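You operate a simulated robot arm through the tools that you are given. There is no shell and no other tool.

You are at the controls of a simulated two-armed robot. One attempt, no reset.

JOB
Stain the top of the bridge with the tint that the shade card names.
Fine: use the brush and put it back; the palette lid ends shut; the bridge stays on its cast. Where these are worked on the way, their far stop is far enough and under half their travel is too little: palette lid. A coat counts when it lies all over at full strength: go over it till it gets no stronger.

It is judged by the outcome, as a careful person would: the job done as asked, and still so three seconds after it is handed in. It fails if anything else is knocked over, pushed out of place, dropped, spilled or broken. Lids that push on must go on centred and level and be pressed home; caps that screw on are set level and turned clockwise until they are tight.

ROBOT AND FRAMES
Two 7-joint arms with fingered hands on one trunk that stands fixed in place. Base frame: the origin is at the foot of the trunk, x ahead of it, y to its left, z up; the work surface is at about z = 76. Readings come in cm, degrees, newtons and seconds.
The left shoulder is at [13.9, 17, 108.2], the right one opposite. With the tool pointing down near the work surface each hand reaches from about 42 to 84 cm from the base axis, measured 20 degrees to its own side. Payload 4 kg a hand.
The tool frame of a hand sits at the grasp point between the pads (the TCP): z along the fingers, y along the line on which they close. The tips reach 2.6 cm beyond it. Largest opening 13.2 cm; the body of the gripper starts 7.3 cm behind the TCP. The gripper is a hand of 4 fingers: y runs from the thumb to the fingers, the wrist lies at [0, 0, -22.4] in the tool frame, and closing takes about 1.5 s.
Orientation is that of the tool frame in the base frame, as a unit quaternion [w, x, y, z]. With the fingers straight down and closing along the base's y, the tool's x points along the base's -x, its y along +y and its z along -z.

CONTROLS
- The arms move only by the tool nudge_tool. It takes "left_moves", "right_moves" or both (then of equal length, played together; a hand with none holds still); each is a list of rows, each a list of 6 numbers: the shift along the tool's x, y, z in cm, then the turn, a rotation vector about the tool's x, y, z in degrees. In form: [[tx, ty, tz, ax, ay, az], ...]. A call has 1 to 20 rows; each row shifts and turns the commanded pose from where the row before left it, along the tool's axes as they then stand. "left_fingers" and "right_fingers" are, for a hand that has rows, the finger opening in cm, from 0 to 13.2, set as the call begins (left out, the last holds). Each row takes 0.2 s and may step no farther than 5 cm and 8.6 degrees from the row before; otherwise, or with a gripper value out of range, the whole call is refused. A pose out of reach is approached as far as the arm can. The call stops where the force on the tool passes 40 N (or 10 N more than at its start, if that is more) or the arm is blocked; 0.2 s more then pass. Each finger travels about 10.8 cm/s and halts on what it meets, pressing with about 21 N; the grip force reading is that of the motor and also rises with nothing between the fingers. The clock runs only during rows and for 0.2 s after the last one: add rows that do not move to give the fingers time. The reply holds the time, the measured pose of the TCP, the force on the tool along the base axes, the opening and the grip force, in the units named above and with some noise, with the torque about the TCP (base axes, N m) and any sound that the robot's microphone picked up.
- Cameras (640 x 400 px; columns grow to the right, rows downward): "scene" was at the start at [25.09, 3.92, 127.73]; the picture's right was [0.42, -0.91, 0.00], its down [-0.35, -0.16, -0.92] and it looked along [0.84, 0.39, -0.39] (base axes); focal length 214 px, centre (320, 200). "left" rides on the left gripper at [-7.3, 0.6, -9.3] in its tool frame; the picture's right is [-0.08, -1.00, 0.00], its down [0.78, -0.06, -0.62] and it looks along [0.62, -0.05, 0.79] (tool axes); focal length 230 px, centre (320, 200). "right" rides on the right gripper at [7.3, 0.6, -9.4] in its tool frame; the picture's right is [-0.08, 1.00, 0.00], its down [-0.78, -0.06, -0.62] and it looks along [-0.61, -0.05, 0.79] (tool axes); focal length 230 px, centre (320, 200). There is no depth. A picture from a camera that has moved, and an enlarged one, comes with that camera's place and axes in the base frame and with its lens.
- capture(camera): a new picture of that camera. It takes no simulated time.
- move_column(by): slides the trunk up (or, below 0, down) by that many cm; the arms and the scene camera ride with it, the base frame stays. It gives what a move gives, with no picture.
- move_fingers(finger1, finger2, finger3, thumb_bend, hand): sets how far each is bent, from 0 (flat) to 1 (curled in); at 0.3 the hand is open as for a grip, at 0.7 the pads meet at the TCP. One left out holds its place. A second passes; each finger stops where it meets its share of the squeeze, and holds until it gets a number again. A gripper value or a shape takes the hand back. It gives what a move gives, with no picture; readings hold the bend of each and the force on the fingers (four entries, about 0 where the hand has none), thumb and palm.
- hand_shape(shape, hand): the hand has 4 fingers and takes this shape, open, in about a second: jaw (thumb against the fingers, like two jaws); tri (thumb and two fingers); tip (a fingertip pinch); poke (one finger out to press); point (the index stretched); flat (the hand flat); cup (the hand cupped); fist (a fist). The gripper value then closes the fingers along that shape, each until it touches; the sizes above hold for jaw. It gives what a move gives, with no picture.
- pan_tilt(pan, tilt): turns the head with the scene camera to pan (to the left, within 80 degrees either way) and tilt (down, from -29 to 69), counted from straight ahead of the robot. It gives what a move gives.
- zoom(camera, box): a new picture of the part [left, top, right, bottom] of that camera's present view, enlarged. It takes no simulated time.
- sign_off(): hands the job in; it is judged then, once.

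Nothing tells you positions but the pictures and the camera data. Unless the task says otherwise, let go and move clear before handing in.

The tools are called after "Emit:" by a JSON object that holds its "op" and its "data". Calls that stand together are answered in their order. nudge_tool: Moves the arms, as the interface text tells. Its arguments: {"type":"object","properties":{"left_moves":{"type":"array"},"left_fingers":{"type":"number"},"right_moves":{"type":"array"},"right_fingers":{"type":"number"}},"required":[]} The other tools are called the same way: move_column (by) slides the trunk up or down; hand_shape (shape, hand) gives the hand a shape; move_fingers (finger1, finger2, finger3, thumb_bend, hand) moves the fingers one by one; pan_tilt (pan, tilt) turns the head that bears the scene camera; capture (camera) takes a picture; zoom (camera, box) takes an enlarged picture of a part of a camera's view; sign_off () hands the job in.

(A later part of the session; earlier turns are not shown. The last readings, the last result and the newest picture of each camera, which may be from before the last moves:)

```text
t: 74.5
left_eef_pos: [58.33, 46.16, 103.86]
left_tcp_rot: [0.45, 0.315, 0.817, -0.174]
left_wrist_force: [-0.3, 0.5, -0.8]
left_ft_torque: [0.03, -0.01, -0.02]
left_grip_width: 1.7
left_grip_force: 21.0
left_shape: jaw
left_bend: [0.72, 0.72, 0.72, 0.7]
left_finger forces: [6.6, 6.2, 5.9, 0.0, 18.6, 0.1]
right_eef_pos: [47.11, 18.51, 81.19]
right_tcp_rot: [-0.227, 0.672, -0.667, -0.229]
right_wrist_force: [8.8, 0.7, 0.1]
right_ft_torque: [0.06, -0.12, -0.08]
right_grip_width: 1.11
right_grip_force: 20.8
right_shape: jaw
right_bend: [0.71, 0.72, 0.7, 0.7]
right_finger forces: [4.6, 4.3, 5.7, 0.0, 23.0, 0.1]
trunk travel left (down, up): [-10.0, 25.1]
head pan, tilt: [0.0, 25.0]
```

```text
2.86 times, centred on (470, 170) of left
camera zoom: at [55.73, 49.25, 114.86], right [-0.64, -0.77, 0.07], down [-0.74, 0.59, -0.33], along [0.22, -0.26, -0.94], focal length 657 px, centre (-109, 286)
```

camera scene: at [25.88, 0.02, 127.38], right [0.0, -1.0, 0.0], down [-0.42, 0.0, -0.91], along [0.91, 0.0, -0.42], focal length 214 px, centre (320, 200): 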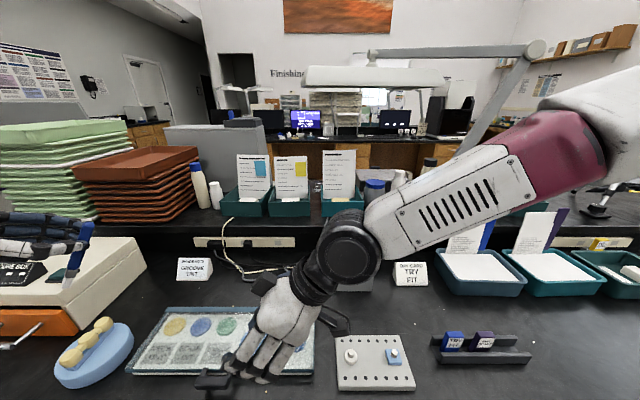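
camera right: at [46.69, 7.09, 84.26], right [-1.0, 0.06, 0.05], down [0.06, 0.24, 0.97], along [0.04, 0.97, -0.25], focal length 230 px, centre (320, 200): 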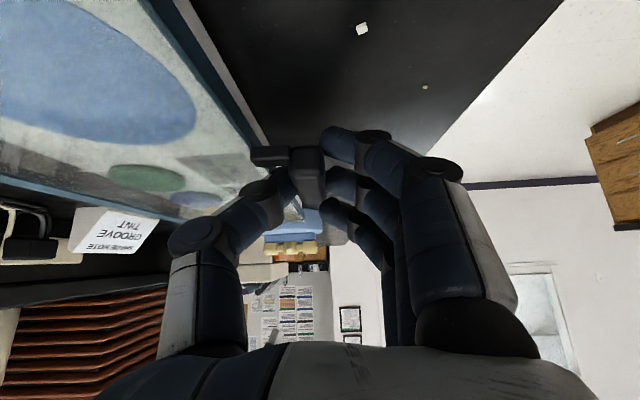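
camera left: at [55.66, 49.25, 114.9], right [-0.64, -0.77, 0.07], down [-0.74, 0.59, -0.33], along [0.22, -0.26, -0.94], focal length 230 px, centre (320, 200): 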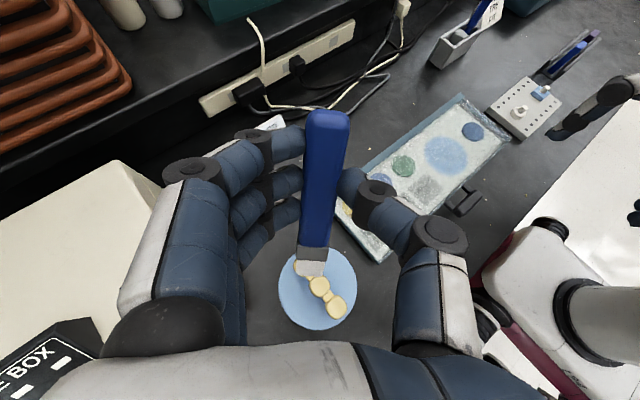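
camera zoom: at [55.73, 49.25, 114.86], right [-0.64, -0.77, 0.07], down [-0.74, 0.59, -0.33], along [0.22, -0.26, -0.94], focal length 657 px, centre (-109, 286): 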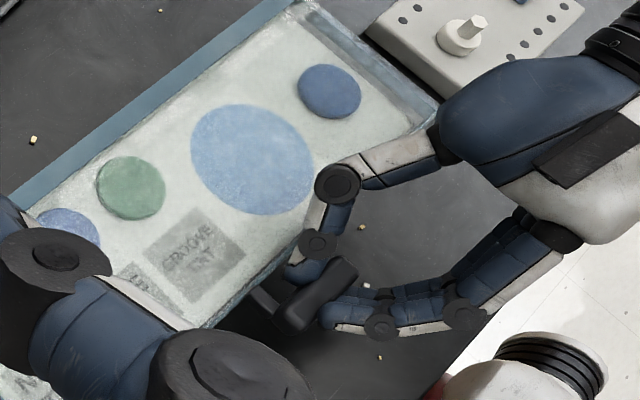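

The bar is clamped. I'll start lifting along the arc, about 18 degrees first, and watch.

Emit:
{"op": "nudge_tool", "data": {"right_moves": [[-1.13, -0.5, -1.44, 0, 0, 0], [-1.115, -0.36, -1.43, 0, 0, 0], [-1.08, -0.55, -1.38, 0, 0, 0], [0, 0, 0, 0, 0, 0]]}}

Emit:
{"op": "capture", "data": {"camera": "right"}}

Emit:
{"op": "capture", "data": {"camera": "left"}}

Emit:
{"op": "capture", "data": {"camera": "scene"}}

```text
t: 75.5
left_eef_pos: [58.28, 46.12, 103.83]
left_tcp_rot: [0.45, 0.315, 0.817, -0.174]
left_wrist_force: [-0.4, -0.1, -0.6]
left_ft_torque: [0.01, 0.0, 0.01]
left_grip_width: 1.69
left_grip_force: 20.9
left_shape: jaw
left_bend: [0.72, 0.72, 0.72, 0.7]
left_finger forces: [6.5, 6.2, 6.0, 0.1, 18.6, 0.0]
right_eef_pos: [48.53, 18.57, 86.51]
right_tcp_rot: [-0.226, 0.672, -0.667, -0.229]
right_wrist_force: [-4.7, -3.9, -1.9]
right_ft_torque: [0.14, 0.58, 0.05]
right_grip_width: 1.1
right_grip_force: 20.9
right_shape: jaw
right_bend: [0.71, 0.73, 0.71, 0.7]
right_finger forces: [4.1, 12.9, 14.1, 0.0, 24.6, 0.0]
trunk travel left (down, up): [-10.0, 25.1]
head pan, tilt: [0.0, 25.0]
```

```text
taken
camera right: at [47.99, 7.12, 89.65], right [-1.0, 0.05, 0.05], down [0.06, 0.25, 0.97], along [0.04, 0.97, -0.25], focal length 230 px, centre (320, 200)
```

right: 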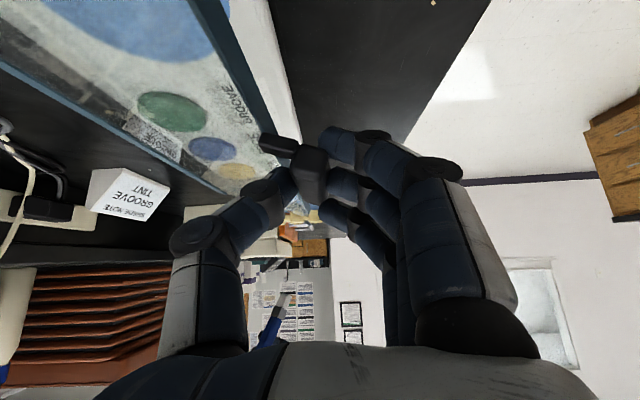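

```text
taken
camera left: at [55.65, 49.22, 114.91], right [-0.64, -0.77, 0.07], down [-0.74, 0.59, -0.33], along [0.22, -0.26, -0.94], focal length 230 px, centre (320, 200)
```

left: 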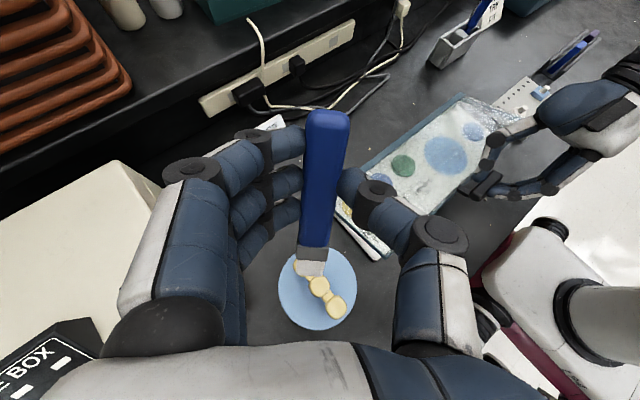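

```text
taken
camera scene: at [25.89, -0.03, 127.36], right [0.0, -1.0, 0.0], down [-0.42, 0.0, -0.91], along [0.91, 0.0, -0.42], focal length 214 px, centre (320, 200)
```

scene: 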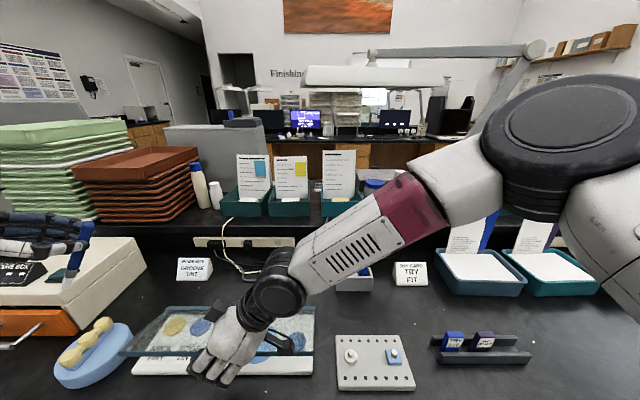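

The lid is opening. I'll continue along the arc, rolling the hand partway with it.

Emit:
{"op": "nudge_tool", "data": {"right_moves": [[-1.04, -0.83, -1.33, -2.955, 0, 2.31], [-1.018, -0.894, -1.302, -2.955, 0, 2.31], [-0.997, -0.957, -1.275, -2.955, 0, 2.31], [-0.979, -1.02, -1.253, -2.955, 0, 2.31], [0, 0, 0, 0, 0, 0]]}}

Emit:
{"op": "capture", "data": {"camera": "right"}}

Emit:
{"op": "capture", "data": {"camera": "scene"}}

```text
t: 76.7
left_eef_pos: [58.42, 46.04, 103.83]
left_tcp_rot: [0.449, 0.316, 0.818, -0.174]
left_wrist_force: [-0.1, -0.5, -0.8]
left_ft_torque: [-0.01, 0.0, -0.03]
left_grip_width: 1.7
left_grip_force: 21.2
left_shape: jaw
left_bend: [0.72, 0.72, 0.72, 0.7]
left_finger forces: [6.4, 6.3, 6.1, 0.1, 18.7, 0.0]
right_eef_pos: [52.99, 18.6, 92.7]
right_tcp_rot: [0.137, -0.635, 0.692, 0.315]
right_wrist_force: [3.0, -13.1, -12.6]
right_ft_torque: [-0.17, 0.65, -0.27]
right_grip_width: 1.08
right_grip_force: 21.3
right_shape: jaw
right_bend: [0.72, 0.74, 0.71, 0.7]
right_finger forces: [2.3, 15.3, 8.4, 0.0, 35.9, 0.1]
trunk travel left (down, up): [-10.0, 25.1]
head pan, tilt: [0.0, 25.0]
```

```text
taken
camera right: at [53.21, 7.16, 95.8], right [-0.95, 0.06, 0.31], down [0.31, 0.25, 0.92], along [-0.02, 0.97, -0.25], focal length 230 px, centre (320, 200)
```

right: 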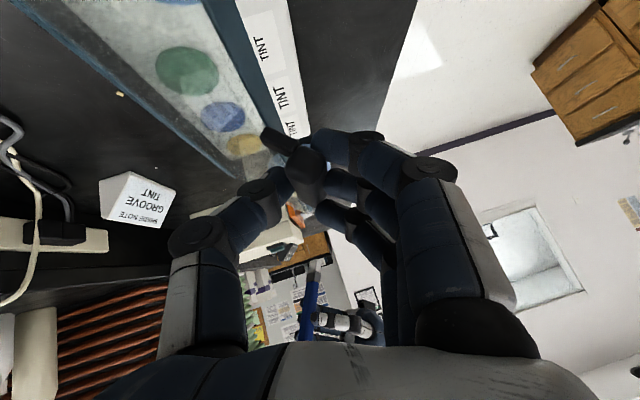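

```text
taken
camera scene: at [26.07, -0.1, 127.31], right [0.0, -1.0, 0.0], down [-0.42, 0.0, -0.91], along [0.91, 0.0, -0.42], focal length 214 px, centre (320, 200)
```

scene: 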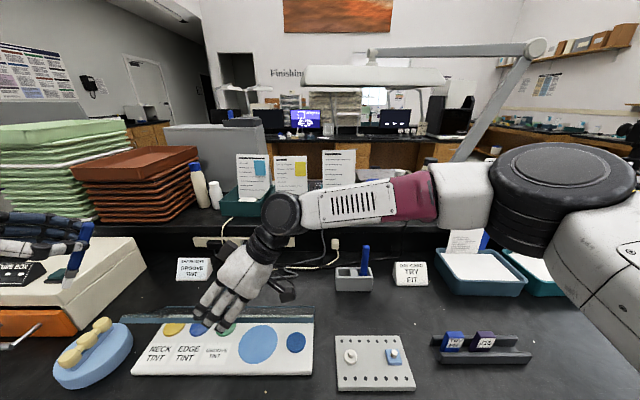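

The lid is about half open and the wells and labels show clearly: GROOVE TINT is the green one. I'll continue the arc.

Emit:
{"op": "nudge_tool", "data": {"right_moves": [[-0.957, -1.084, -1.224, -2.955, 0, 2.31], [-0.93, -1.146, -1.189, -2.955, 0, 2.31], [0, 0, 0, 0, 0, 0]]}}

Emit:
{"op": "capture", "data": {"camera": "right"}}

Emit:
{"op": "capture", "data": {"camera": "scene"}}

```text
t: 77.5
left_eef_pos: [58.51, 46.14, 103.69]
left_tcp_rot: [0.45, 0.315, 0.817, -0.174]
left_wrist_force: [-0.2, 0.4, -0.8]
left_ft_torque: [-0.02, -0.01, 0.0]
left_grip_width: 1.7
left_grip_force: 20.6
left_shape: jaw
left_bend: [0.72, 0.72, 0.72, 0.7]
left_finger forces: [6.5, 6.2, 6.0, 0.0, 18.7, 0.0]
right_eef_pos: [55.98, 18.74, 94.77]
right_tcp_rot: [0.092, -0.613, 0.7, 0.355]
right_wrist_force: [5.6, -14.8, -15.8]
right_ft_torque: [-0.45, 0.42, -0.15]
right_grip_width: 1.12
right_grip_force: 21.1
right_shape: jaw
right_bend: [0.72, 0.74, 0.71, 0.7]
right_finger forces: [2.7, 15.5, 4.4, 0.0, 30.5, 0.1]
trunk travel left (down, up): [-10.0, 25.1]
head pan, tilt: [0.0, 25.0]
```

```text
taken
camera right: at [56.61, 7.2, 97.87], right [-0.9, 0.06, 0.43], down [0.43, 0.25, 0.87], along [-0.06, 0.97, -0.25], focal length 230 px, centre (320, 200)
```

right: 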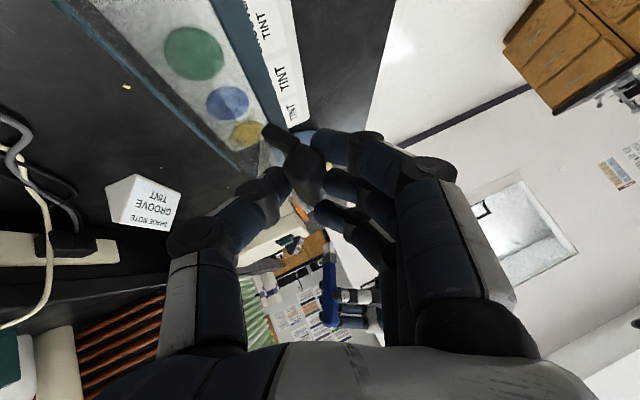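

```text
taken
camera scene: at [26.11, -0.11, 127.3], right [0.0, -1.0, 0.0], down [-0.42, 0.0, -0.91], along [0.91, 0.0, -0.42], focal length 214 px, centre (320, 200)
```

scene: 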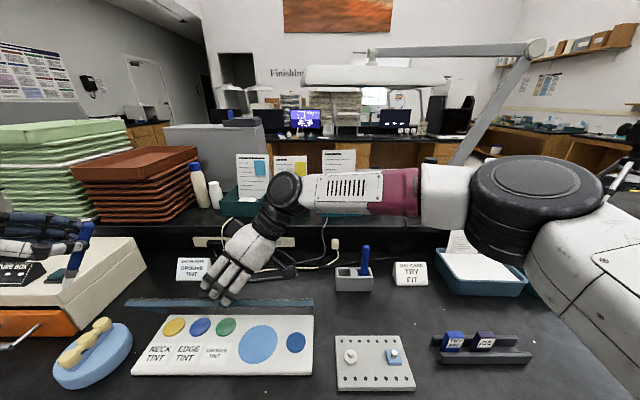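

Emit:
{"op": "nudge_tool", "data": {"right_moves": [[-0.909, -1.208, -1.162, -2.955, 0, 2.31], [-0.869, -1.256, -1.112, -2.955, 0, 2.31], [-0.856, -1.207, -1.095, 0, 0, 0], [0, 0, 0, 0, 0, 0]]}}

Emit:
{"op": "capture", "data": {"camera": "right"}}

Emit:
{"op": "capture", "data": {"camera": "scene"}}

```text
t: 78.5
left_eef_pos: [58.47, 46.27, 103.79]
left_tcp_rot: [0.449, 0.316, 0.817, -0.174]
left_wrist_force: [0.8, -0.1, -0.9]
left_ft_torque: [0.02, 0.01, 0.01]
left_grip_width: 1.73
left_grip_force: 21.0
left_shape: jaw
left_bend: [0.72, 0.72, 0.72, 0.7]
left_finger forces: [6.4, 6.3, 6.0, 0.0, 18.7, 0.1]
right_eef_pos: [61.0, 18.81, 97.03]
right_tcp_rot: [0.046, -0.588, 0.705, 0.394]
right_wrist_force: [3.9, -2.1, -14.6]
right_ft_torque: [0.02, -0.25, -0.15]
right_grip_width: 0.91
right_grip_force: 21.3
right_shape: jaw
right_bend: [0.7, 0.72, 0.72, 0.7]
right_finger forces: [11.7, 4.1, 0.0, 0.0, 14.3, 0.0]
trunk travel left (down, up): [-10.0, 25.1]
head pan, tilt: [0.0, 25.0]
```

```text
taken
camera right: at [62.01, 7.39, 100.03], right [-0.84, 0.06, 0.54], down [0.54, 0.25, 0.81], along [-0.09, 0.97, -0.24], focal length 230 px, centre (320, 200)
```

right: 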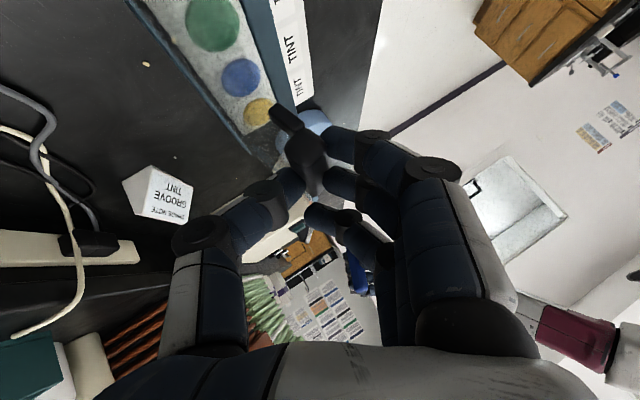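

```text
taken
camera scene: at [26.06, 0.03, 127.33], right [0.0, -1.0, 0.0], down [-0.42, 0.0, -0.91], along [0.91, 0.0, -0.42], focal length 214 px, centre (320, 200)
```

scene: 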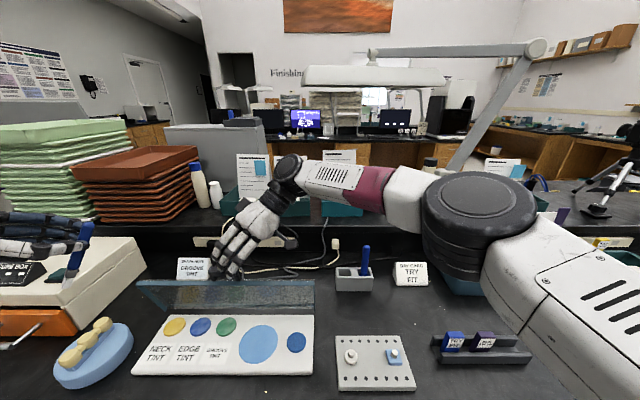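

Emit:
{"op": "zoom", "data": {"camera": "scene", "box": [120, 180, 330, 330]}}

Emit:
{"op": "zoom", "data": {"camera": "left", "box": [340, 60, 560, 260]}}

```text
2.67 times, centred on (225, 255) of scene
camera zoom: at [26.06, 0.03, 127.33], right [0.0, -1.0, 0.0], down [-0.42, 0.0, -0.91], along [0.91, 0.0, -0.42], focal length 572 px, centre (573, 53)
```

zoom: 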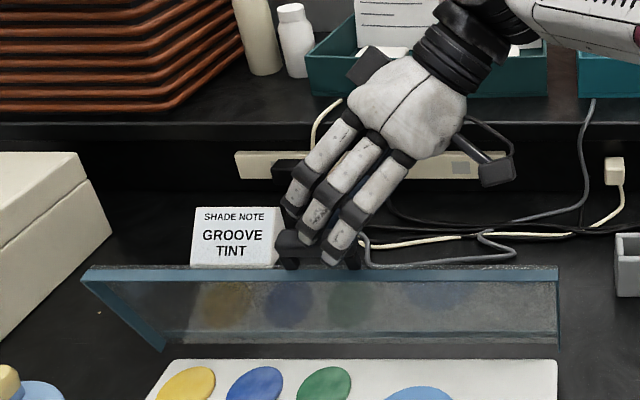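

```text
2.00 times, centred on (450, 160) of left
camera zoom: at [55.8, 49.28, 114.81], right [-0.64, -0.77, 0.07], down [-0.74, 0.59, -0.33], along [0.22, -0.26, -0.94], focal length 460 px, centre (60, 280)
```

zoom: 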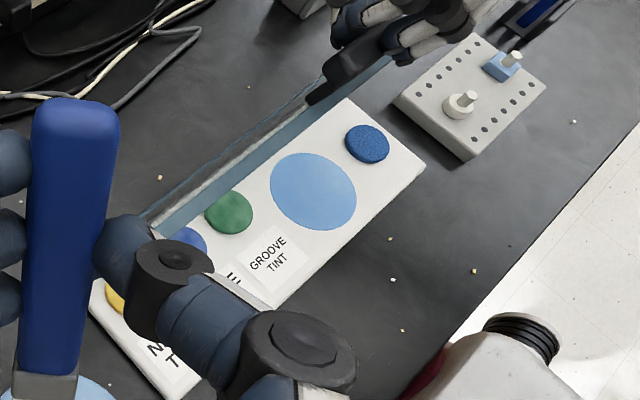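

The lid is near 70 degrees. I'll continue toward its far stop.

Emit:
{"op": "nudge_tool", "data": {"right_moves": [[-0.768, -1.359, -0.982, 0, 0, 0], [-0.678, -1.466, -0.867, 0, 0, 0], [-0.577, -1.583, -0.738, 0, 0, 0], [0, 0, 0, 0, 0, 0]]}}

Emit:
{"op": "zoom", "data": {"camera": "scene", "box": [120, 180, 330, 330]}}

Emit:
{"op": "zoom", "data": {"camera": "left", "box": [340, 60, 560, 260]}}

Emit:
{"op": "capture", "data": {"camera": "right"}}

```text
t: 79.7
left_eef_pos: [58.32, 46.13, 103.82]
left_tcp_rot: [0.45, 0.315, 0.817, -0.174]
left_wrist_force: [0.6, -0.4, -0.2]
left_ft_torque: [0.02, -0.01, 0.0]
left_grip_width: 1.71
left_grip_force: 21.3
left_shape: jaw
left_bend: [0.72, 0.72, 0.72, 0.7]
left_finger forces: [6.5, 6.1, 6.1, 0.1, 18.8, 0.0]
right_eef_pos: [67.11, 15.42, 98.77]
right_tcp_rot: [0.065, -0.566, 0.721, 0.395]
right_wrist_force: [0.0, 0.1, -0.4]
right_ft_torque: [0.02, 0.01, -0.03]
right_grip_width: 0.53
right_grip_force: 21.3
right_shape: jaw
right_bend: [0.73, 0.73, 0.72, 0.73]
right_finger forces: [0.0, 0.1, 0.1, 0.0, 0.0, 0.0]
right hand out of reach, approached as far as the arm can: row 3
trunk travel left (down, up): [-10.0, 25.1]
head pan, tilt: [0.0, 25.0]
stopped in row 4 (right hand): the arm was blocked; the commanded pose is now the measured one
```

```text
2.67 times, centred on (225, 255) of scene
camera zoom: at [25.93, 0.01, 127.36], right [0.0, -1.0, 0.0], down [-0.42, 0.0, -0.91], along [0.91, 0.0, -0.42], focal length 572 px, centre (573, 53)
```

zoom: 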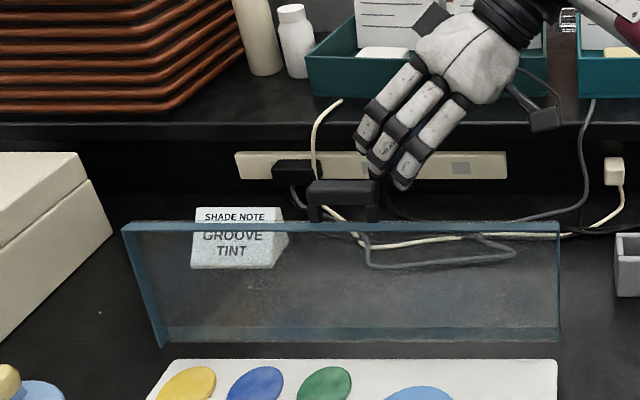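

```text
2.00 times, centred on (450, 160) of left
camera zoom: at [55.68, 49.25, 114.89], right [-0.64, -0.77, 0.07], down [-0.74, 0.59, -0.33], along [0.22, -0.26, -0.94], focal length 460 px, centre (60, 280)
```

zoom: 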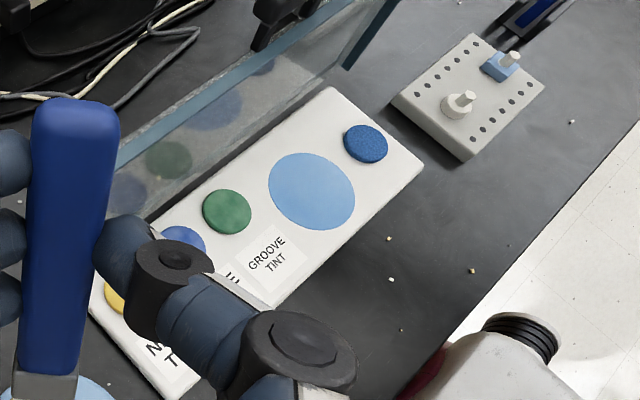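

```text
taken
camera right: at [67.36, 3.92, 101.51], right [-0.84, 0.11, 0.53], down [0.55, 0.2, 0.81], along [-0.02, 0.97, -0.23], focal length 230 px, centre (320, 200)
```

right: 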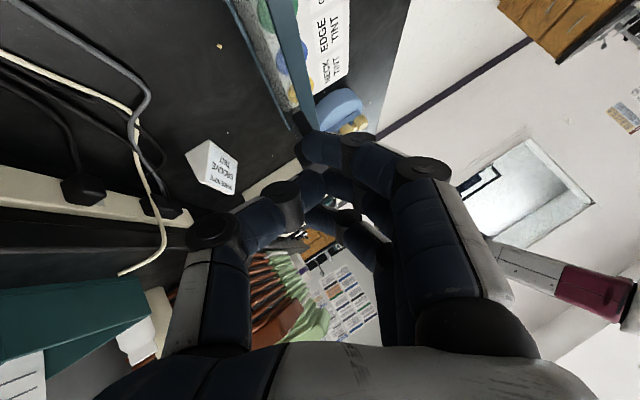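

The hand slid off at the end, but the lid stands open by itself, slightly past vertical. I'll ease the right hand away from it, to the right and up.

Emit:
{"op": "nudge_tool", "data": {"right_moves": [[1.1, 0.63, -2.63, 0, 0, 0], [1.1, 0.63, -2.63, 0, 0, 0], [1.1, 0.63, -2.63, 0, 0, 0], [0, 0, 0, 0, 0, 0]]}}

Emit:
{"op": "zoom", "data": {"camera": "scene", "box": [120, 180, 330, 400]}}

Emit:
{"op": "capture", "data": {"camera": "right"}}

```text
t: 80.7
left_eef_pos: [58.26, 46.13, 103.81]
left_tcp_rot: [0.45, 0.316, 0.817, -0.175]
left_wrist_force: [-0.1, -0.3, -0.3]
left_ft_torque: [-0.04, 0.02, 0.01]
left_grip_width: 1.7
left_grip_force: 21.1
left_shape: jaw
left_bend: [0.72, 0.72, 0.72, 0.7]
left_finger forces: [6.5, 6.2, 6.0, 0.1, 18.7, 0.0]
right_eef_pos: [66.93, 8.12, 103.12]
right_tcp_rot: [0.063, -0.569, 0.719, 0.395]
right_wrist_force: [0.7, 0.4, -0.2]
right_ft_torque: [0.0, 0.02, 0.03]
right_grip_width: 0.51
right_grip_force: 21.4
right_shape: jaw
right_bend: [0.73, 0.73, 0.72, 0.73]
right_finger forces: [0.0, 0.0, 0.1, 0.0, 0.1, 0.0]
trunk travel left (down, up): [-10.0, 25.1]
head pan, tilt: [0.0, 25.0]
```

```text
1.82 times, centred on (225, 290) of scene
camera zoom: at [25.95, 0.0, 127.34], right [0.0, -1.0, 0.0], down [-0.42, 0.0, -0.91], along [0.91, 0.0, -0.42], focal length 390 px, centre (493, 36)
```

zoom: 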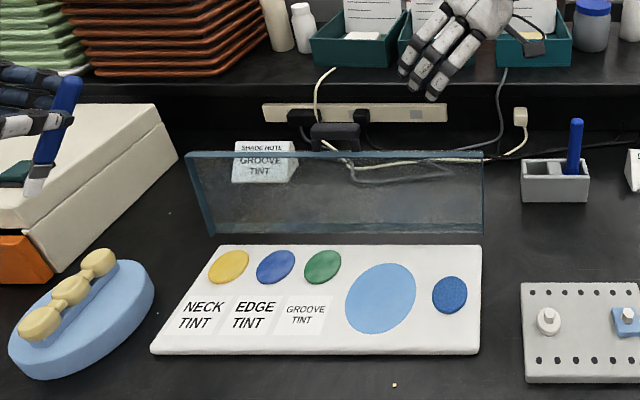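

```text
taken
camera right: at [67.21, -3.35, 105.93], right [-0.84, 0.1, 0.54], down [0.54, 0.21, 0.81], along [-0.03, 0.97, -0.23], focal length 230 px, centre (320, 200)
```

right: 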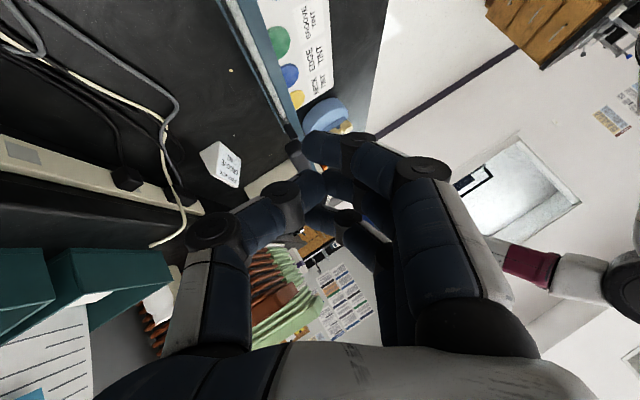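

The lid stands open unaided. I'll take the right hand well clear, and stand the brush steeper in the left hand (to keep the fingers off the upright lid) before moving it over the green GROOVE well at about (60.1, 22.4).

Emit:
{"op": "nudge_tool", "data": {"right_moves": [[3.3, 1.36, -2.39, 0, 0, 0], [3.3, 1.36, -2.39, 0, 0, 0], [3.3, 1.36, -2.39, 0, 0, 0], [3.3, 1.36, -2.39, 0, 0, 0], [3.3, 1.36, -2.39, 0, 0, 0], [3.3, 1.36, -2.39, 0, 0, 0], [3.3, 1.36, -2.39, 0, 0, 0], [3.3, 1.36, -2.39, 0, 0, 0], [0, 0, 0, 0, 0, 0]]}}

Emit:
{"op": "nudge_tool", "data": {"left_moves": [[0, 0, 0, 0, -8.6, 0], [0, 0, 0, 0, -8.6, 0], [0.863, -2.5, 2.69, 0, 0, 0], [0.863, -2.5, 2.69, 0, 0, 0], [0.863, -2.5, 2.69, 0, 0, 0], [0.863, -2.5, 2.69, 0, 0, 0], [0.863, -2.5, 2.69, 0, 0, 0], [0.863, -2.5, 2.69, 0, 0, 0], [0.863, -2.5, 2.69, 0, 0, 0], [0, 0, 0, 0, 0, 0]]}}

Emit:
{"op": "capture", "data": {"camera": "scene"}}

Emit:
{"op": "capture", "data": {"camera": "left"}}

```text
t: 82.7
left_eef_pos: [58.35, 46.11, 103.86]
left_tcp_rot: [0.45, 0.316, 0.817, -0.175]
left_wrist_force: [-0.3, 0.0, 0.0]
left_ft_torque: [0.03, 0.0, -0.02]
left_grip_width: 1.7
left_grip_force: 21.1
left_shape: jaw
left_bend: [0.72, 0.72, 0.72, 0.7]
left_finger forces: [6.5, 6.1, 6.1, 0.1, 18.7, 0.1]
right_eef_pos: [55.18, -23.75, 107.15]
right_tcp_rot: [0.063, -0.569, 0.719, 0.394]
right_wrist_force: [-0.1, 0.1, 0.1]
right_ft_torque: [-0.01, 0.01, 0.03]
right_grip_width: 0.56
right_grip_force: 20.7
right_shape: jaw
right_bend: [0.73, 0.73, 0.72, 0.73]
right_finger forces: [0.1, 0.0, 0.0, 0.1, 0.0, 0.0]
trunk travel left (down, up): [-10.0, 25.1]
head pan, tilt: [0.0, 25.0]
```

```text
t: 84.9
left_eef_pos: [58.78, 21.98, 93.3]
left_tcp_rot: [0.567, 0.286, 0.741, -0.219]
left_wrist_force: [-0.3, -0.7, -1.4]
left_ft_torque: [-0.01, 0.03, -0.01]
left_grip_width: 1.72
left_grip_force: 21.2
left_shape: jaw
left_bend: [0.72, 0.72, 0.72, 0.7]
left_finger forces: [6.4, 6.2, 6.0, 0.0, 18.8, 0.0]
right_eef_pos: [55.1, -23.68, 107.29]
right_tcp_rot: [0.064, -0.569, 0.719, 0.394]
right_wrist_force: [0.1, -0.3, 0.8]
right_ft_torque: [-0.02, 0.0, -0.02]
right_grip_width: 0.53
right_grip_force: 20.8
right_shape: jaw
right_bend: [0.73, 0.73, 0.72, 0.73]
right_finger forces: [0.0, 0.0, 0.0, 0.0, 0.0, 0.1]
trunk travel left (down, up): [-10.0, 25.1]
head pan, tilt: [0.0, 25.0]
```

```text
taken
camera scene: at [25.87, 0.0, 127.38], right [0.0, -1.0, 0.0], down [-0.42, 0.0, -0.91], along [0.91, 0.0, -0.42], focal length 214 px, centre (320, 200)
```

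scene: 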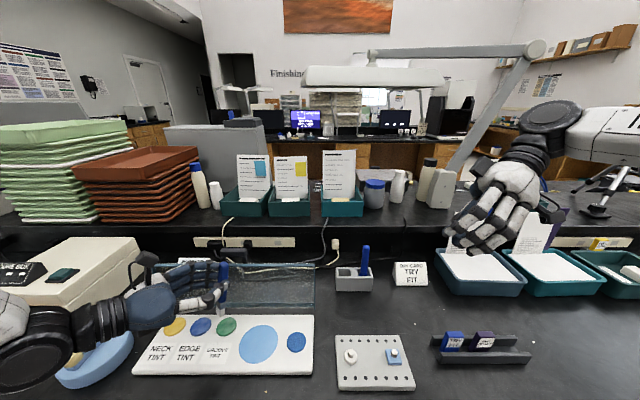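

```text
taken
camera left: at [53.8, 27.1, 102.57], right [-0.66, -0.75, 0.08], down [-0.63, 0.49, -0.6], along [0.41, -0.44, -0.8], focal length 230 px, centre (320, 200)
```

left: 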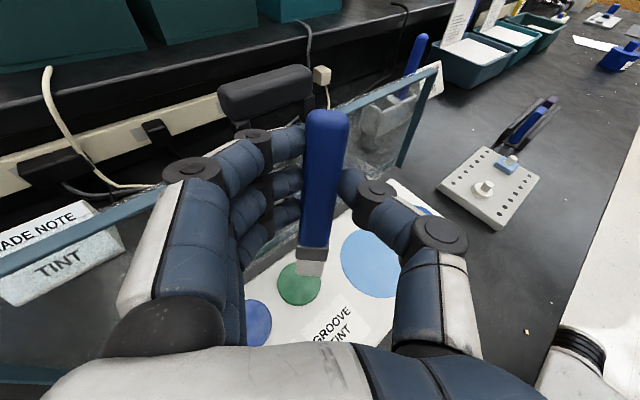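

Emit:
{"op": "nudge_tool", "data": {"left_moves": [[1.74, 0.11, 0.6, 0, 0, 0], [1.74, 0.11, 0.6, 0, 0, 0], [1.74, 0.11, 0.6, 0, 0, 0], [0, 0, 0, 0, 0, 0]]}}

Emit:
{"op": "zoom", "data": {"camera": "scene", "box": [130, 240, 330, 390]}}

Emit:
{"op": "zoom", "data": {"camera": "left", "box": [220, 200, 420, 340]}}

```text
t: 85.9
left_eef_pos: [59.31, 21.98, 87.68]
left_tcp_rot: [0.568, 0.287, 0.74, -0.22]
left_wrist_force: [0.7, 0.3, 3.9]
left_ft_torque: [-0.04, 0.0, 0.01]
left_grip_width: 1.73
left_grip_force: 20.9
left_shape: jaw
left_bend: [0.72, 0.72, 0.72, 0.7]
left_finger forces: [6.8, 6.5, 6.4, 0.0, 19.1, 0.1]
right_eef_pos: [55.3, -23.62, 107.31]
right_tcp_rot: [0.064, -0.569, 0.719, 0.394]
right_wrist_force: [0.8, -0.3, -0.4]
right_ft_torque: [-0.02, 0.0, -0.05]
right_grip_width: 0.53
right_grip_force: 20.6
right_shape: jaw
right_bend: [0.73, 0.73, 0.72, 0.73]
right_finger forces: [0.1, 0.0, 0.1, 0.1, 0.0, 0.0]
trunk travel left (down, up): [-10.0, 25.1]
head pan, tilt: [0.0, 25.0]
```

```text
2.67 times, centred on (230, 315) of scene
camera zoom: at [25.87, 0.01, 127.38], right [0.0, -1.0, 0.0], down [-0.42, 0.0, -0.91], along [0.91, 0.0, -0.42], focal length 572 px, centre (560, -107)
```

zoom: 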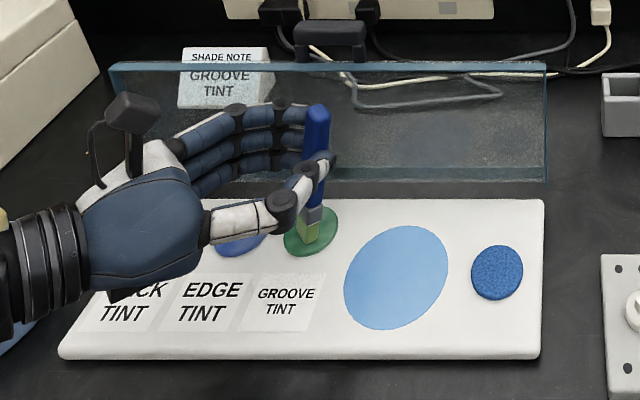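

```text
2.86 times, centred on (320, 270) of left
camera zoom: at [54.34, 27.19, 97.0], right [-0.66, -0.75, 0.07], down [-0.63, 0.49, -0.6], along [0.41, -0.44, -0.8], focal length 657 px, centre (320, 0)
```

zoom: 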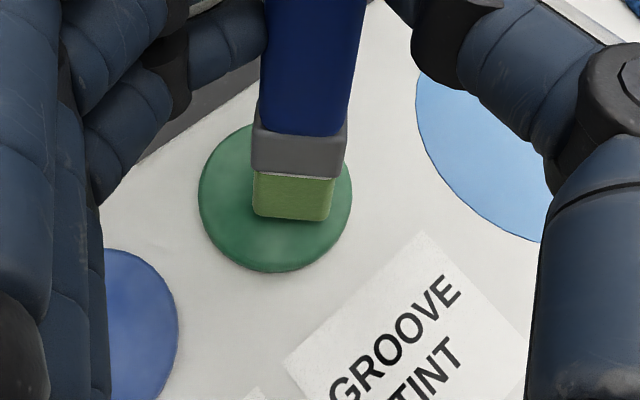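

The bristles touch the green tint (4 N) and have taken its colour. I'll dwell and swirl a little to load fully.

Emit:
{"op": "nudge_tool", "data": {"left_moves": [[0, 0.4, 0, 0, 0, 0], [0, 0.4, 0, 0, 0, 0], [0, -0.4, 0, 0, 0, 0], [0, -0.4, 0, 0, 0, 0], [0, 0, 0, 0, 0, 0], [0, 0, 0, 0, 0, 0], [0, 0, 0, 0, 0, 0]]}}

Emit:
{"op": "zoom", "data": {"camera": "left", "box": [220, 200, 420, 340]}}

```text
t: 87.5
left_eef_pos: [59.38, 21.98, 87.72]
left_tcp_rot: [0.567, 0.286, 0.741, -0.219]
left_wrist_force: [0.7, -0.1, 2.6]
left_ft_torque: [0.02, -0.05, -0.03]
left_grip_width: 1.69
left_grip_force: 21.4
left_shape: jaw
left_bend: [0.72, 0.72, 0.72, 0.7]
left_finger forces: [6.3, 7.1, 7.3, 0.0, 19.6, 0.1]
right_eef_pos: [55.2, -23.73, 107.24]
right_tcp_rot: [0.064, -0.569, 0.72, 0.393]
right_wrist_force: [-0.1, 0.4, -0.8]
right_ft_torque: [-0.01, 0.0, -0.03]
right_grip_width: 0.55
right_grip_force: 21.2
right_shape: jaw
right_bend: [0.73, 0.73, 0.72, 0.73]
right_finger forces: [0.0, 0.1, 0.0, 0.0, 0.0, 0.0]
trunk travel left (down, up): [-10.0, 25.1]
head pan, tilt: [0.0, 25.0]
```

```text
2.86 times, centred on (320, 270) of left
camera zoom: at [54.35, 27.2, 97.02], right [-0.66, -0.75, 0.08], down [-0.63, 0.49, -0.6], along [0.41, -0.44, -0.8], focal length 657 px, centre (320, 0)
```

zoom: 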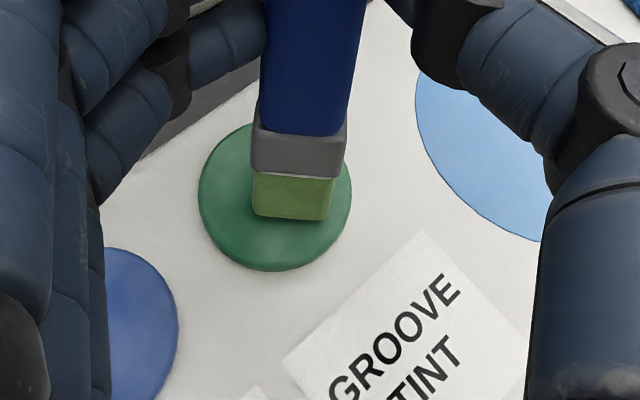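

The brush is loaded. The bridge's three teeth are at about x 50.5, 54.0 and 57.1, y 48.1, tops near z 82.4. I'll lift clear and carry the brush above the middle tooth.

Emit:
{"op": "nudge_tool", "data": {"left_moves": [[-2.99, 0, -0.81, 0, 0, 0], [-2.99, 0, -0.81, 0, 0, 0], [-2.99, 0, -0.81, 0, 0, 0], [0.74, 2.25, -2.91, 0, 0, 0], [0.74, 2.25, -2.91, 0, 0, 0], [0.74, 2.25, -2.91, 0, 0, 0], [0.74, 2.25, -2.91, 0, 0, 0], [0.74, 2.25, -2.91, 0, 0, 0], [0.74, 2.25, -2.91, 0, 0, 0], [0.74, 2.25, -2.91, 0, 0, 0], [0, 0, 0, 0, 0, 0]]}}

Emit:
{"op": "pan_tilt", "data": {"pan": 40, "tilt": 35}}

Emit:
{"op": "capture", "data": {"camera": "scene"}}

Emit:
{"op": "capture", "data": {"camera": "left"}}

```text
t: 89.9
left_eef_pos: [54.33, 48.04, 97.25]
left_tcp_rot: [0.567, 0.286, 0.74, -0.22]
left_wrist_force: [0.5, -0.5, -1.7]
left_ft_torque: [0.01, 0.01, 0.01]
left_grip_width: 1.67
left_grip_force: 21.3
left_shape: jaw
left_bend: [0.72, 0.72, 0.72, 0.7]
left_finger forces: [6.4, 6.5, 6.0, 0.0, 18.9, 0.0]
right_eef_pos: [55.21, -23.76, 107.27]
right_tcp_rot: [0.064, -0.568, 0.719, 0.394]
right_wrist_force: [0.9, 0.6, -0.9]
right_ft_torque: [0.0, 0.0, -0.01]
right_grip_width: 0.52
right_grip_force: 21.0
right_shape: jaw
right_bend: [0.73, 0.73, 0.72, 0.73]
right_finger forces: [0.0, 0.0, 0.0, 0.0, 0.0, 0.1]
trunk travel left (down, up): [-10.0, 25.1]
head pan, tilt: [0.0, 25.0]
```

```text
t: 91.0
left_eef_pos: [54.25, 47.85, 97.25]
left_tcp_rot: [0.567, 0.285, 0.741, -0.219]
left_wrist_force: [-0.1, -0.4, -0.6]
left_ft_torque: [-0.04, -0.01, -0.01]
left_grip_width: 1.67
left_grip_force: 20.9
left_shape: jaw
left_bend: [0.72, 0.72, 0.72, 0.7]
left_finger forces: [6.4, 6.5, 6.0, 0.0, 18.8, 0.0]
right_eef_pos: [55.23, -23.7, 107.11]
right_tcp_rot: [0.064, -0.569, 0.719, 0.394]
right_wrist_force: [0.1, -0.3, 0.5]
right_ft_torque: [-0.01, 0.02, 0.02]
right_grip_width: 0.55
right_grip_force: 20.6
right_shape: jaw
right_bend: [0.73, 0.73, 0.72, 0.73]
right_finger forces: [0.0, 0.0, 0.0, 0.1, 0.0, 0.1]
trunk travel left (down, up): [-10.0, 25.1]
head pan, tilt: [40.0, 35.0]
```

```text
taken
camera scene: at [23.45, 5.66, 125.79], right [0.64, -0.77, 0.0], down [-0.44, -0.37, -0.82], along [0.63, 0.53, -0.57], focal length 214 px, centre (320, 200)
```

scene: 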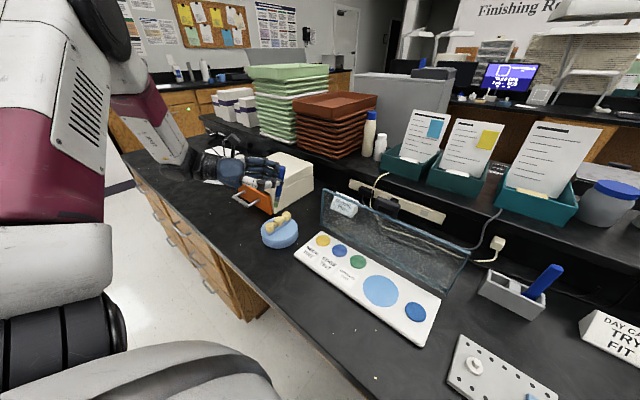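

```text
taken
camera left: at [49.41, 53.09, 106.62], right [-0.66, -0.75, 0.08], down [-0.63, 0.49, -0.6], along [0.41, -0.44, -0.8], focal length 230 px, centre (320, 200)
```

left: 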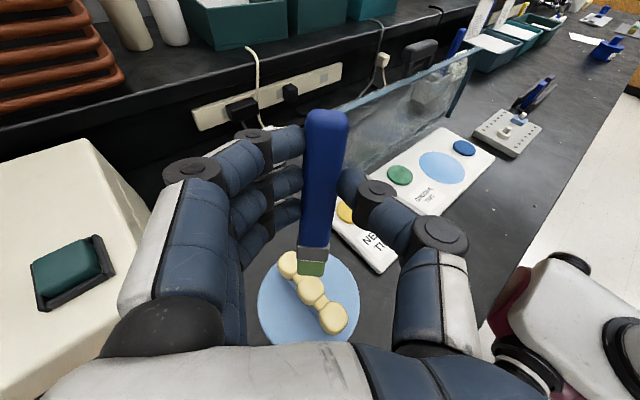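

Emit:
{"op": "nudge_tool", "data": {"left_moves": [[1.93, 0, 0.52, 0, 0, 0], [1.93, 0, 0.52, 0, 0, 0], [0, 0, 0, 0, 0, 0]]}}

Emit:
{"op": "zoom", "data": {"camera": "scene", "box": [230, 180, 330, 260]}}

Emit:
{"op": "zoom", "data": {"camera": "left", "box": [240, 220, 400, 350]}}

```text
t: 91.8
left_eef_pos: [54.36, 47.75, 93.31]
left_tcp_rot: [0.568, 0.285, 0.74, -0.219]
left_wrist_force: [0.8, -0.6, -0.8]
left_ft_torque: [0.01, 0.0, -0.02]
left_grip_width: 1.68
left_grip_force: 21.2
left_shape: jaw
left_bend: [0.72, 0.72, 0.72, 0.7]
left_finger forces: [6.3, 6.4, 6.0, 0.0, 18.9, 0.0]
right_eef_pos: [55.26, -23.57, 107.25]
right_tcp_rot: [0.064, -0.569, 0.719, 0.394]
right_wrist_force: [-0.1, 0.5, 0.0]
right_ft_torque: [-0.03, 0.01, -0.01]
right_grip_width: 0.53
right_grip_force: 21.2
right_shape: jaw
right_bend: [0.73, 0.73, 0.72, 0.73]
right_finger forces: [0.0, 0.0, 0.1, 0.1, 0.0, 0.0]
trunk travel left (down, up): [-10.0, 25.1]
head pan, tilt: [40.0, 35.0]
```

```text
5.00 times, centred on (280, 220) of scene
camera zoom: at [23.43, 5.66, 125.79], right [0.64, -0.77, 0.0], down [-0.44, -0.37, -0.82], along [0.63, 0.53, -0.57], focal length 1072 px, centre (520, 100)
```

zoom: 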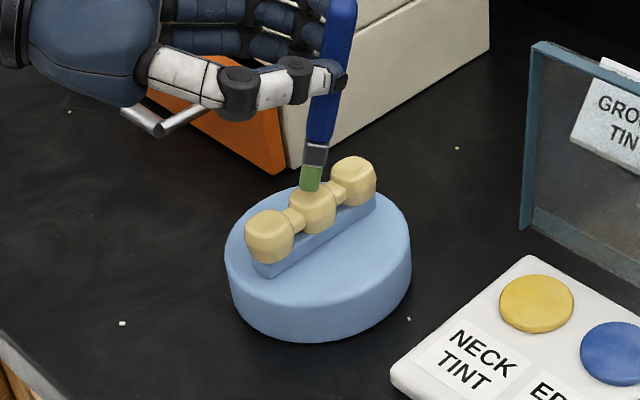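

```text
3.08 times, centred on (320, 285) of left
camera zoom: at [49.4, 52.96, 102.63], right [-0.66, -0.75, 0.07], down [-0.63, 0.49, -0.6], along [0.41, -0.44, -0.8], focal length 708 px, centre (320, -62)
```

zoom: 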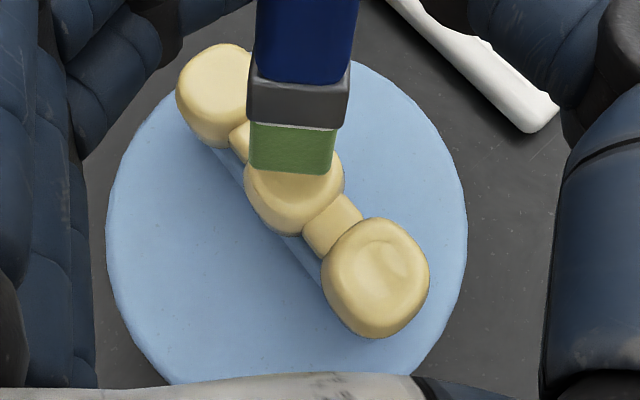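

Emit:
{"op": "nudge_tool", "data": {"left_moves": [[0.39, 0, 0.1, 0, 0, 0], [0.39, 0, 0.1, 0, 0, 0], [0, 0, 0, 0, 0, 0]]}}

Emit:
{"op": "zoom", "data": {"camera": "scene", "box": [240, 190, 320, 250]}}

Emit:
{"op": "zoom", "data": {"camera": "left", "box": [240, 220, 400, 350]}}

```text
t: 92.5
left_eef_pos: [54.34, 47.8, 92.59]
left_tcp_rot: [0.568, 0.286, 0.74, -0.219]
left_wrist_force: [0.8, -0.2, 4.2]
left_ft_torque: [-0.04, -0.04, 0.01]
left_grip_width: 1.67
left_grip_force: 21.0
left_shape: jaw
left_bend: [0.72, 0.72, 0.72, 0.7]
left_finger forces: [6.6, 6.7, 6.3, 0.0, 18.8, 0.0]
right_eef_pos: [55.35, -23.78, 107.22]
right_tcp_rot: [0.063, -0.569, 0.719, 0.394]
right_wrist_force: [-0.6, -0.4, -1.1]
right_ft_torque: [0.0, 0.02, 0.0]
right_grip_width: 0.55
right_grip_force: 21.4
right_shape: jaw
right_bend: [0.73, 0.73, 0.72, 0.73]
right_finger forces: [0.1, 0.1, 0.0, 0.0, 0.1, 0.0]
trunk travel left (down, up): [-10.0, 25.1]
head pan, tilt: [40.0, 35.0]
```

```text
6.67 times, centred on (280, 220) of scene
camera zoom: at [23.41, 5.64, 125.8], right [0.64, -0.77, 0.0], down [-0.44, -0.37, -0.82], along [0.63, 0.53, -0.57], focal length 1430 px, centre (587, 67)
```

zoom: 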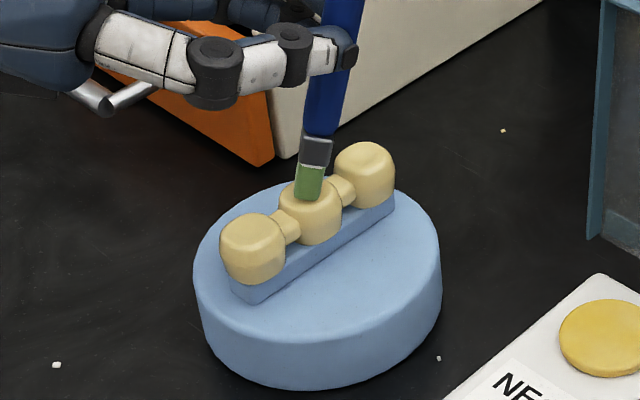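

```text
3.08 times, centred on (320, 285) of left
camera zoom: at [49.39, 52.97, 101.9], right [-0.66, -0.75, 0.07], down [-0.63, 0.49, -0.6], along [0.41, -0.44, -0.8], focal length 708 px, centre (320, -62)
```

zoom: 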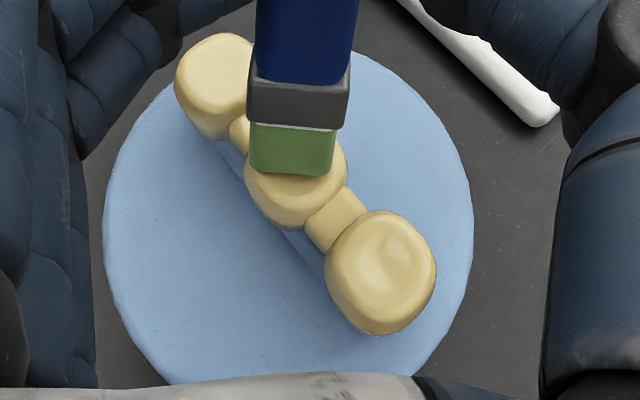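

Contact on the middle tooth at about 4 N. I'll ease up slightly and stroke slowly toward the near tooth, watching force and colour.

Emit:
{"op": "nudge_tool", "data": {"left_moves": [[-0.05, -0.05, -0.385, 0, 0, 0], [0.097, -0.336, -0.358, 0, 0, 0], [0.097, -0.336, -0.358, 0, 0, 0], [0.097, -0.336, -0.358, 0, 0, 0], [0.097, -0.336, -0.358, 0, 0, 0], [0, 0, 0, 0, 0, 0]]}}

Emit:
{"op": "zoom", "data": {"camera": "left", "box": [240, 220, 400, 350]}}

Emit:
{"op": "zoom", "data": {"camera": "scene", "box": [240, 190, 320, 250]}}

```text
t: 94.0
left_eef_pos: [52.06, 47.97, 92.74]
left_tcp_rot: [0.568, 0.287, 0.74, -0.219]
left_wrist_force: [5.8, 1.1, 12.7]
left_ft_torque: [-0.04, -0.79, 0.05]
left_grip_width: 1.72
left_grip_force: 20.9
left_shape: jaw
left_bend: [0.74, 0.72, 0.71, 0.7]
left_finger forces: [8.6, 9.3, 8.8, 0.0, 19.9, 0.0]
right_eef_pos: [55.26, -23.84, 107.27]
right_tcp_rot: [0.064, -0.57, 0.718, 0.394]
right_wrist_force: [0.0, -0.8, 0.6]
right_ft_torque: [0.03, 0.02, -0.01]
right_grip_width: 0.53
right_grip_force: 20.9
right_shape: jaw
right_bend: [0.73, 0.73, 0.72, 0.73]
right_finger forces: [0.0, 0.0, 0.1, 0.0, 0.1, 0.0]
trunk travel left (down, up): [-10.0, 25.1]
head pan, tilt: [40.0, 35.0]
```

```text
3.08 times, centred on (320, 285) of left
camera zoom: at [47.03, 53.19, 102.04], right [-0.66, -0.75, 0.07], down [-0.63, 0.49, -0.6], along [0.41, -0.44, -0.8], focal length 708 px, centre (320, -62)
```

zoom: 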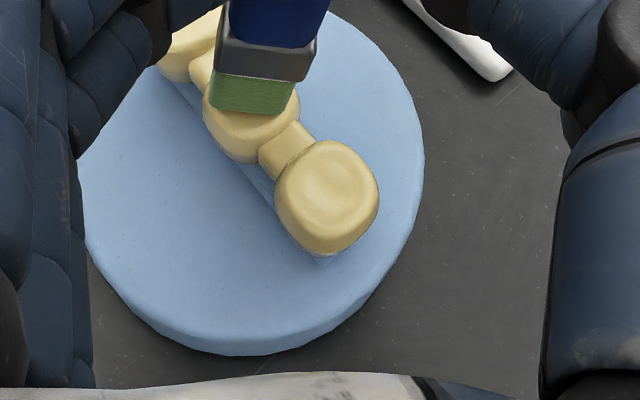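

```text
6.67 times, centred on (280, 220) of scene
camera zoom: at [23.39, 5.59, 125.81], right [0.64, -0.77, 0.0], down [-0.44, -0.37, -0.82], along [0.63, 0.53, -0.57], focal length 1430 px, centre (587, 67)
```

zoom: 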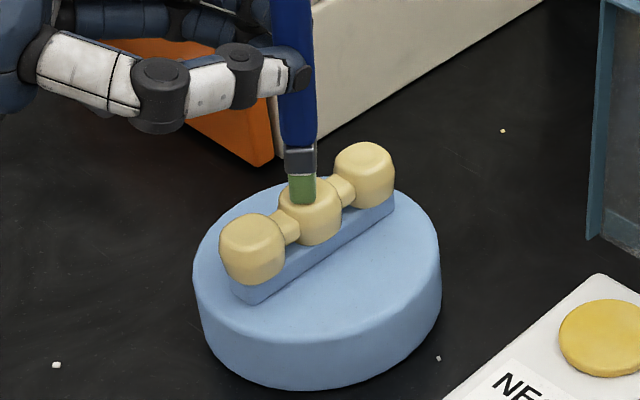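

The bristles gripped rather than slid, and the brush pivoted a little in my fingers. I'll lift off and look at the tooth and the brush angle.

Emit:
{"op": "nudge_tool", "data": {"left_moves": [[-0.97, 0, -0.26, 0, 0, 0], [-1.93, 0, -0.52, 0, 0, 0], [0, 0, 0, 0, 0, 0]]}}

Emit:
{"op": "capture", "data": {"camera": "left"}}

Emit:
{"op": "zoom", "data": {"camera": "left", "box": [220, 200, 380, 330]}}

Emit:
{"op": "zoom", "data": {"camera": "scene", "box": [230, 180, 330, 260]}}

```text
t: 94.8
left_eef_pos: [51.99, 48.02, 95.42]
left_tcp_rot: [0.567, 0.285, 0.741, -0.22]
left_wrist_force: [-0.5, 0.4, -1.1]
left_ft_torque: [0.04, 0.02, -0.01]
left_grip_width: 1.7
left_grip_force: 20.4
left_shape: jaw
left_bend: [0.72, 0.72, 0.72, 0.7]
left_finger forces: [7.0, 6.9, 6.4, 0.1, 20.3, 0.1]
right_eef_pos: [55.14, -23.7, 107.18]
right_tcp_rot: [0.064, -0.569, 0.719, 0.394]
right_wrist_force: [0.3, -0.4, 0.7]
right_ft_torque: [-0.01, -0.03, -0.02]
right_grip_width: 0.51
right_grip_force: 21.1
right_shape: jaw
right_bend: [0.73, 0.73, 0.72, 0.73]
right_finger forces: [0.1, 0.0, 0.0, 0.1, 0.1, 0.1]
trunk travel left (down, up): [-10.0, 25.1]
head pan, tilt: [40.0, 35.0]
```

```text
taken
camera left: at [47.05, 53.25, 104.84], right [-0.66, -0.75, 0.08], down [-0.63, 0.49, -0.6], along [0.41, -0.44, -0.8], focal length 230 px, centre (320, 200)
```

left: 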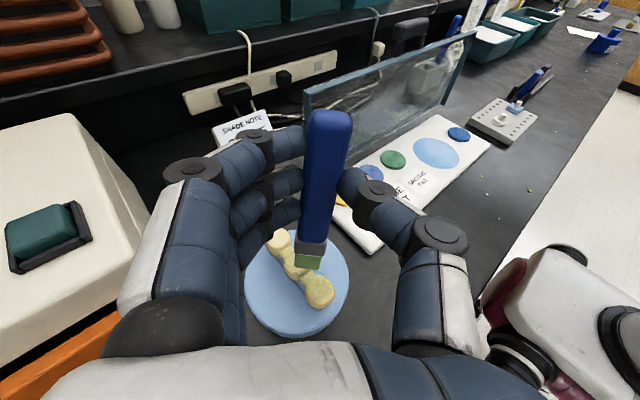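

```text
3.08 times, centred on (300, 265) of left
camera zoom: at [47.05, 53.25, 104.84], right [-0.66, -0.75, 0.08], down [-0.63, 0.49, -0.6], along [0.41, -0.44, -0.8], focal length 708 px, centre (382, 0)
```

zoom: 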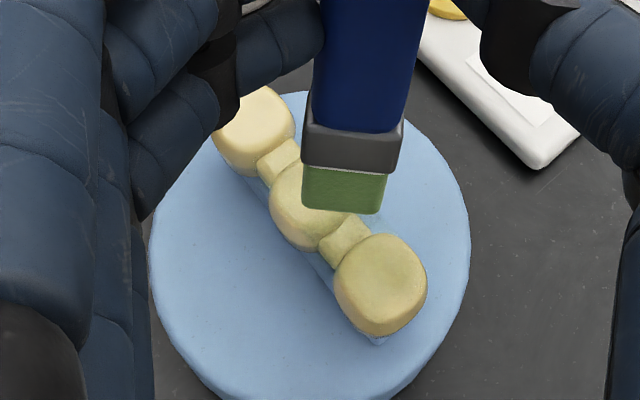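

```text
5.00 times, centred on (280, 220) of scene
camera zoom: at [23.46, 5.67, 125.77], right [0.64, -0.77, 0.0], down [-0.44, -0.37, -0.82], along [0.63, 0.53, -0.57], focal length 1072 px, centre (520, 100)
```

zoom: 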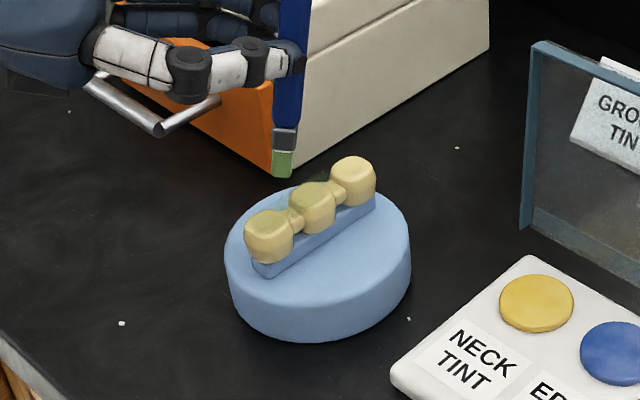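

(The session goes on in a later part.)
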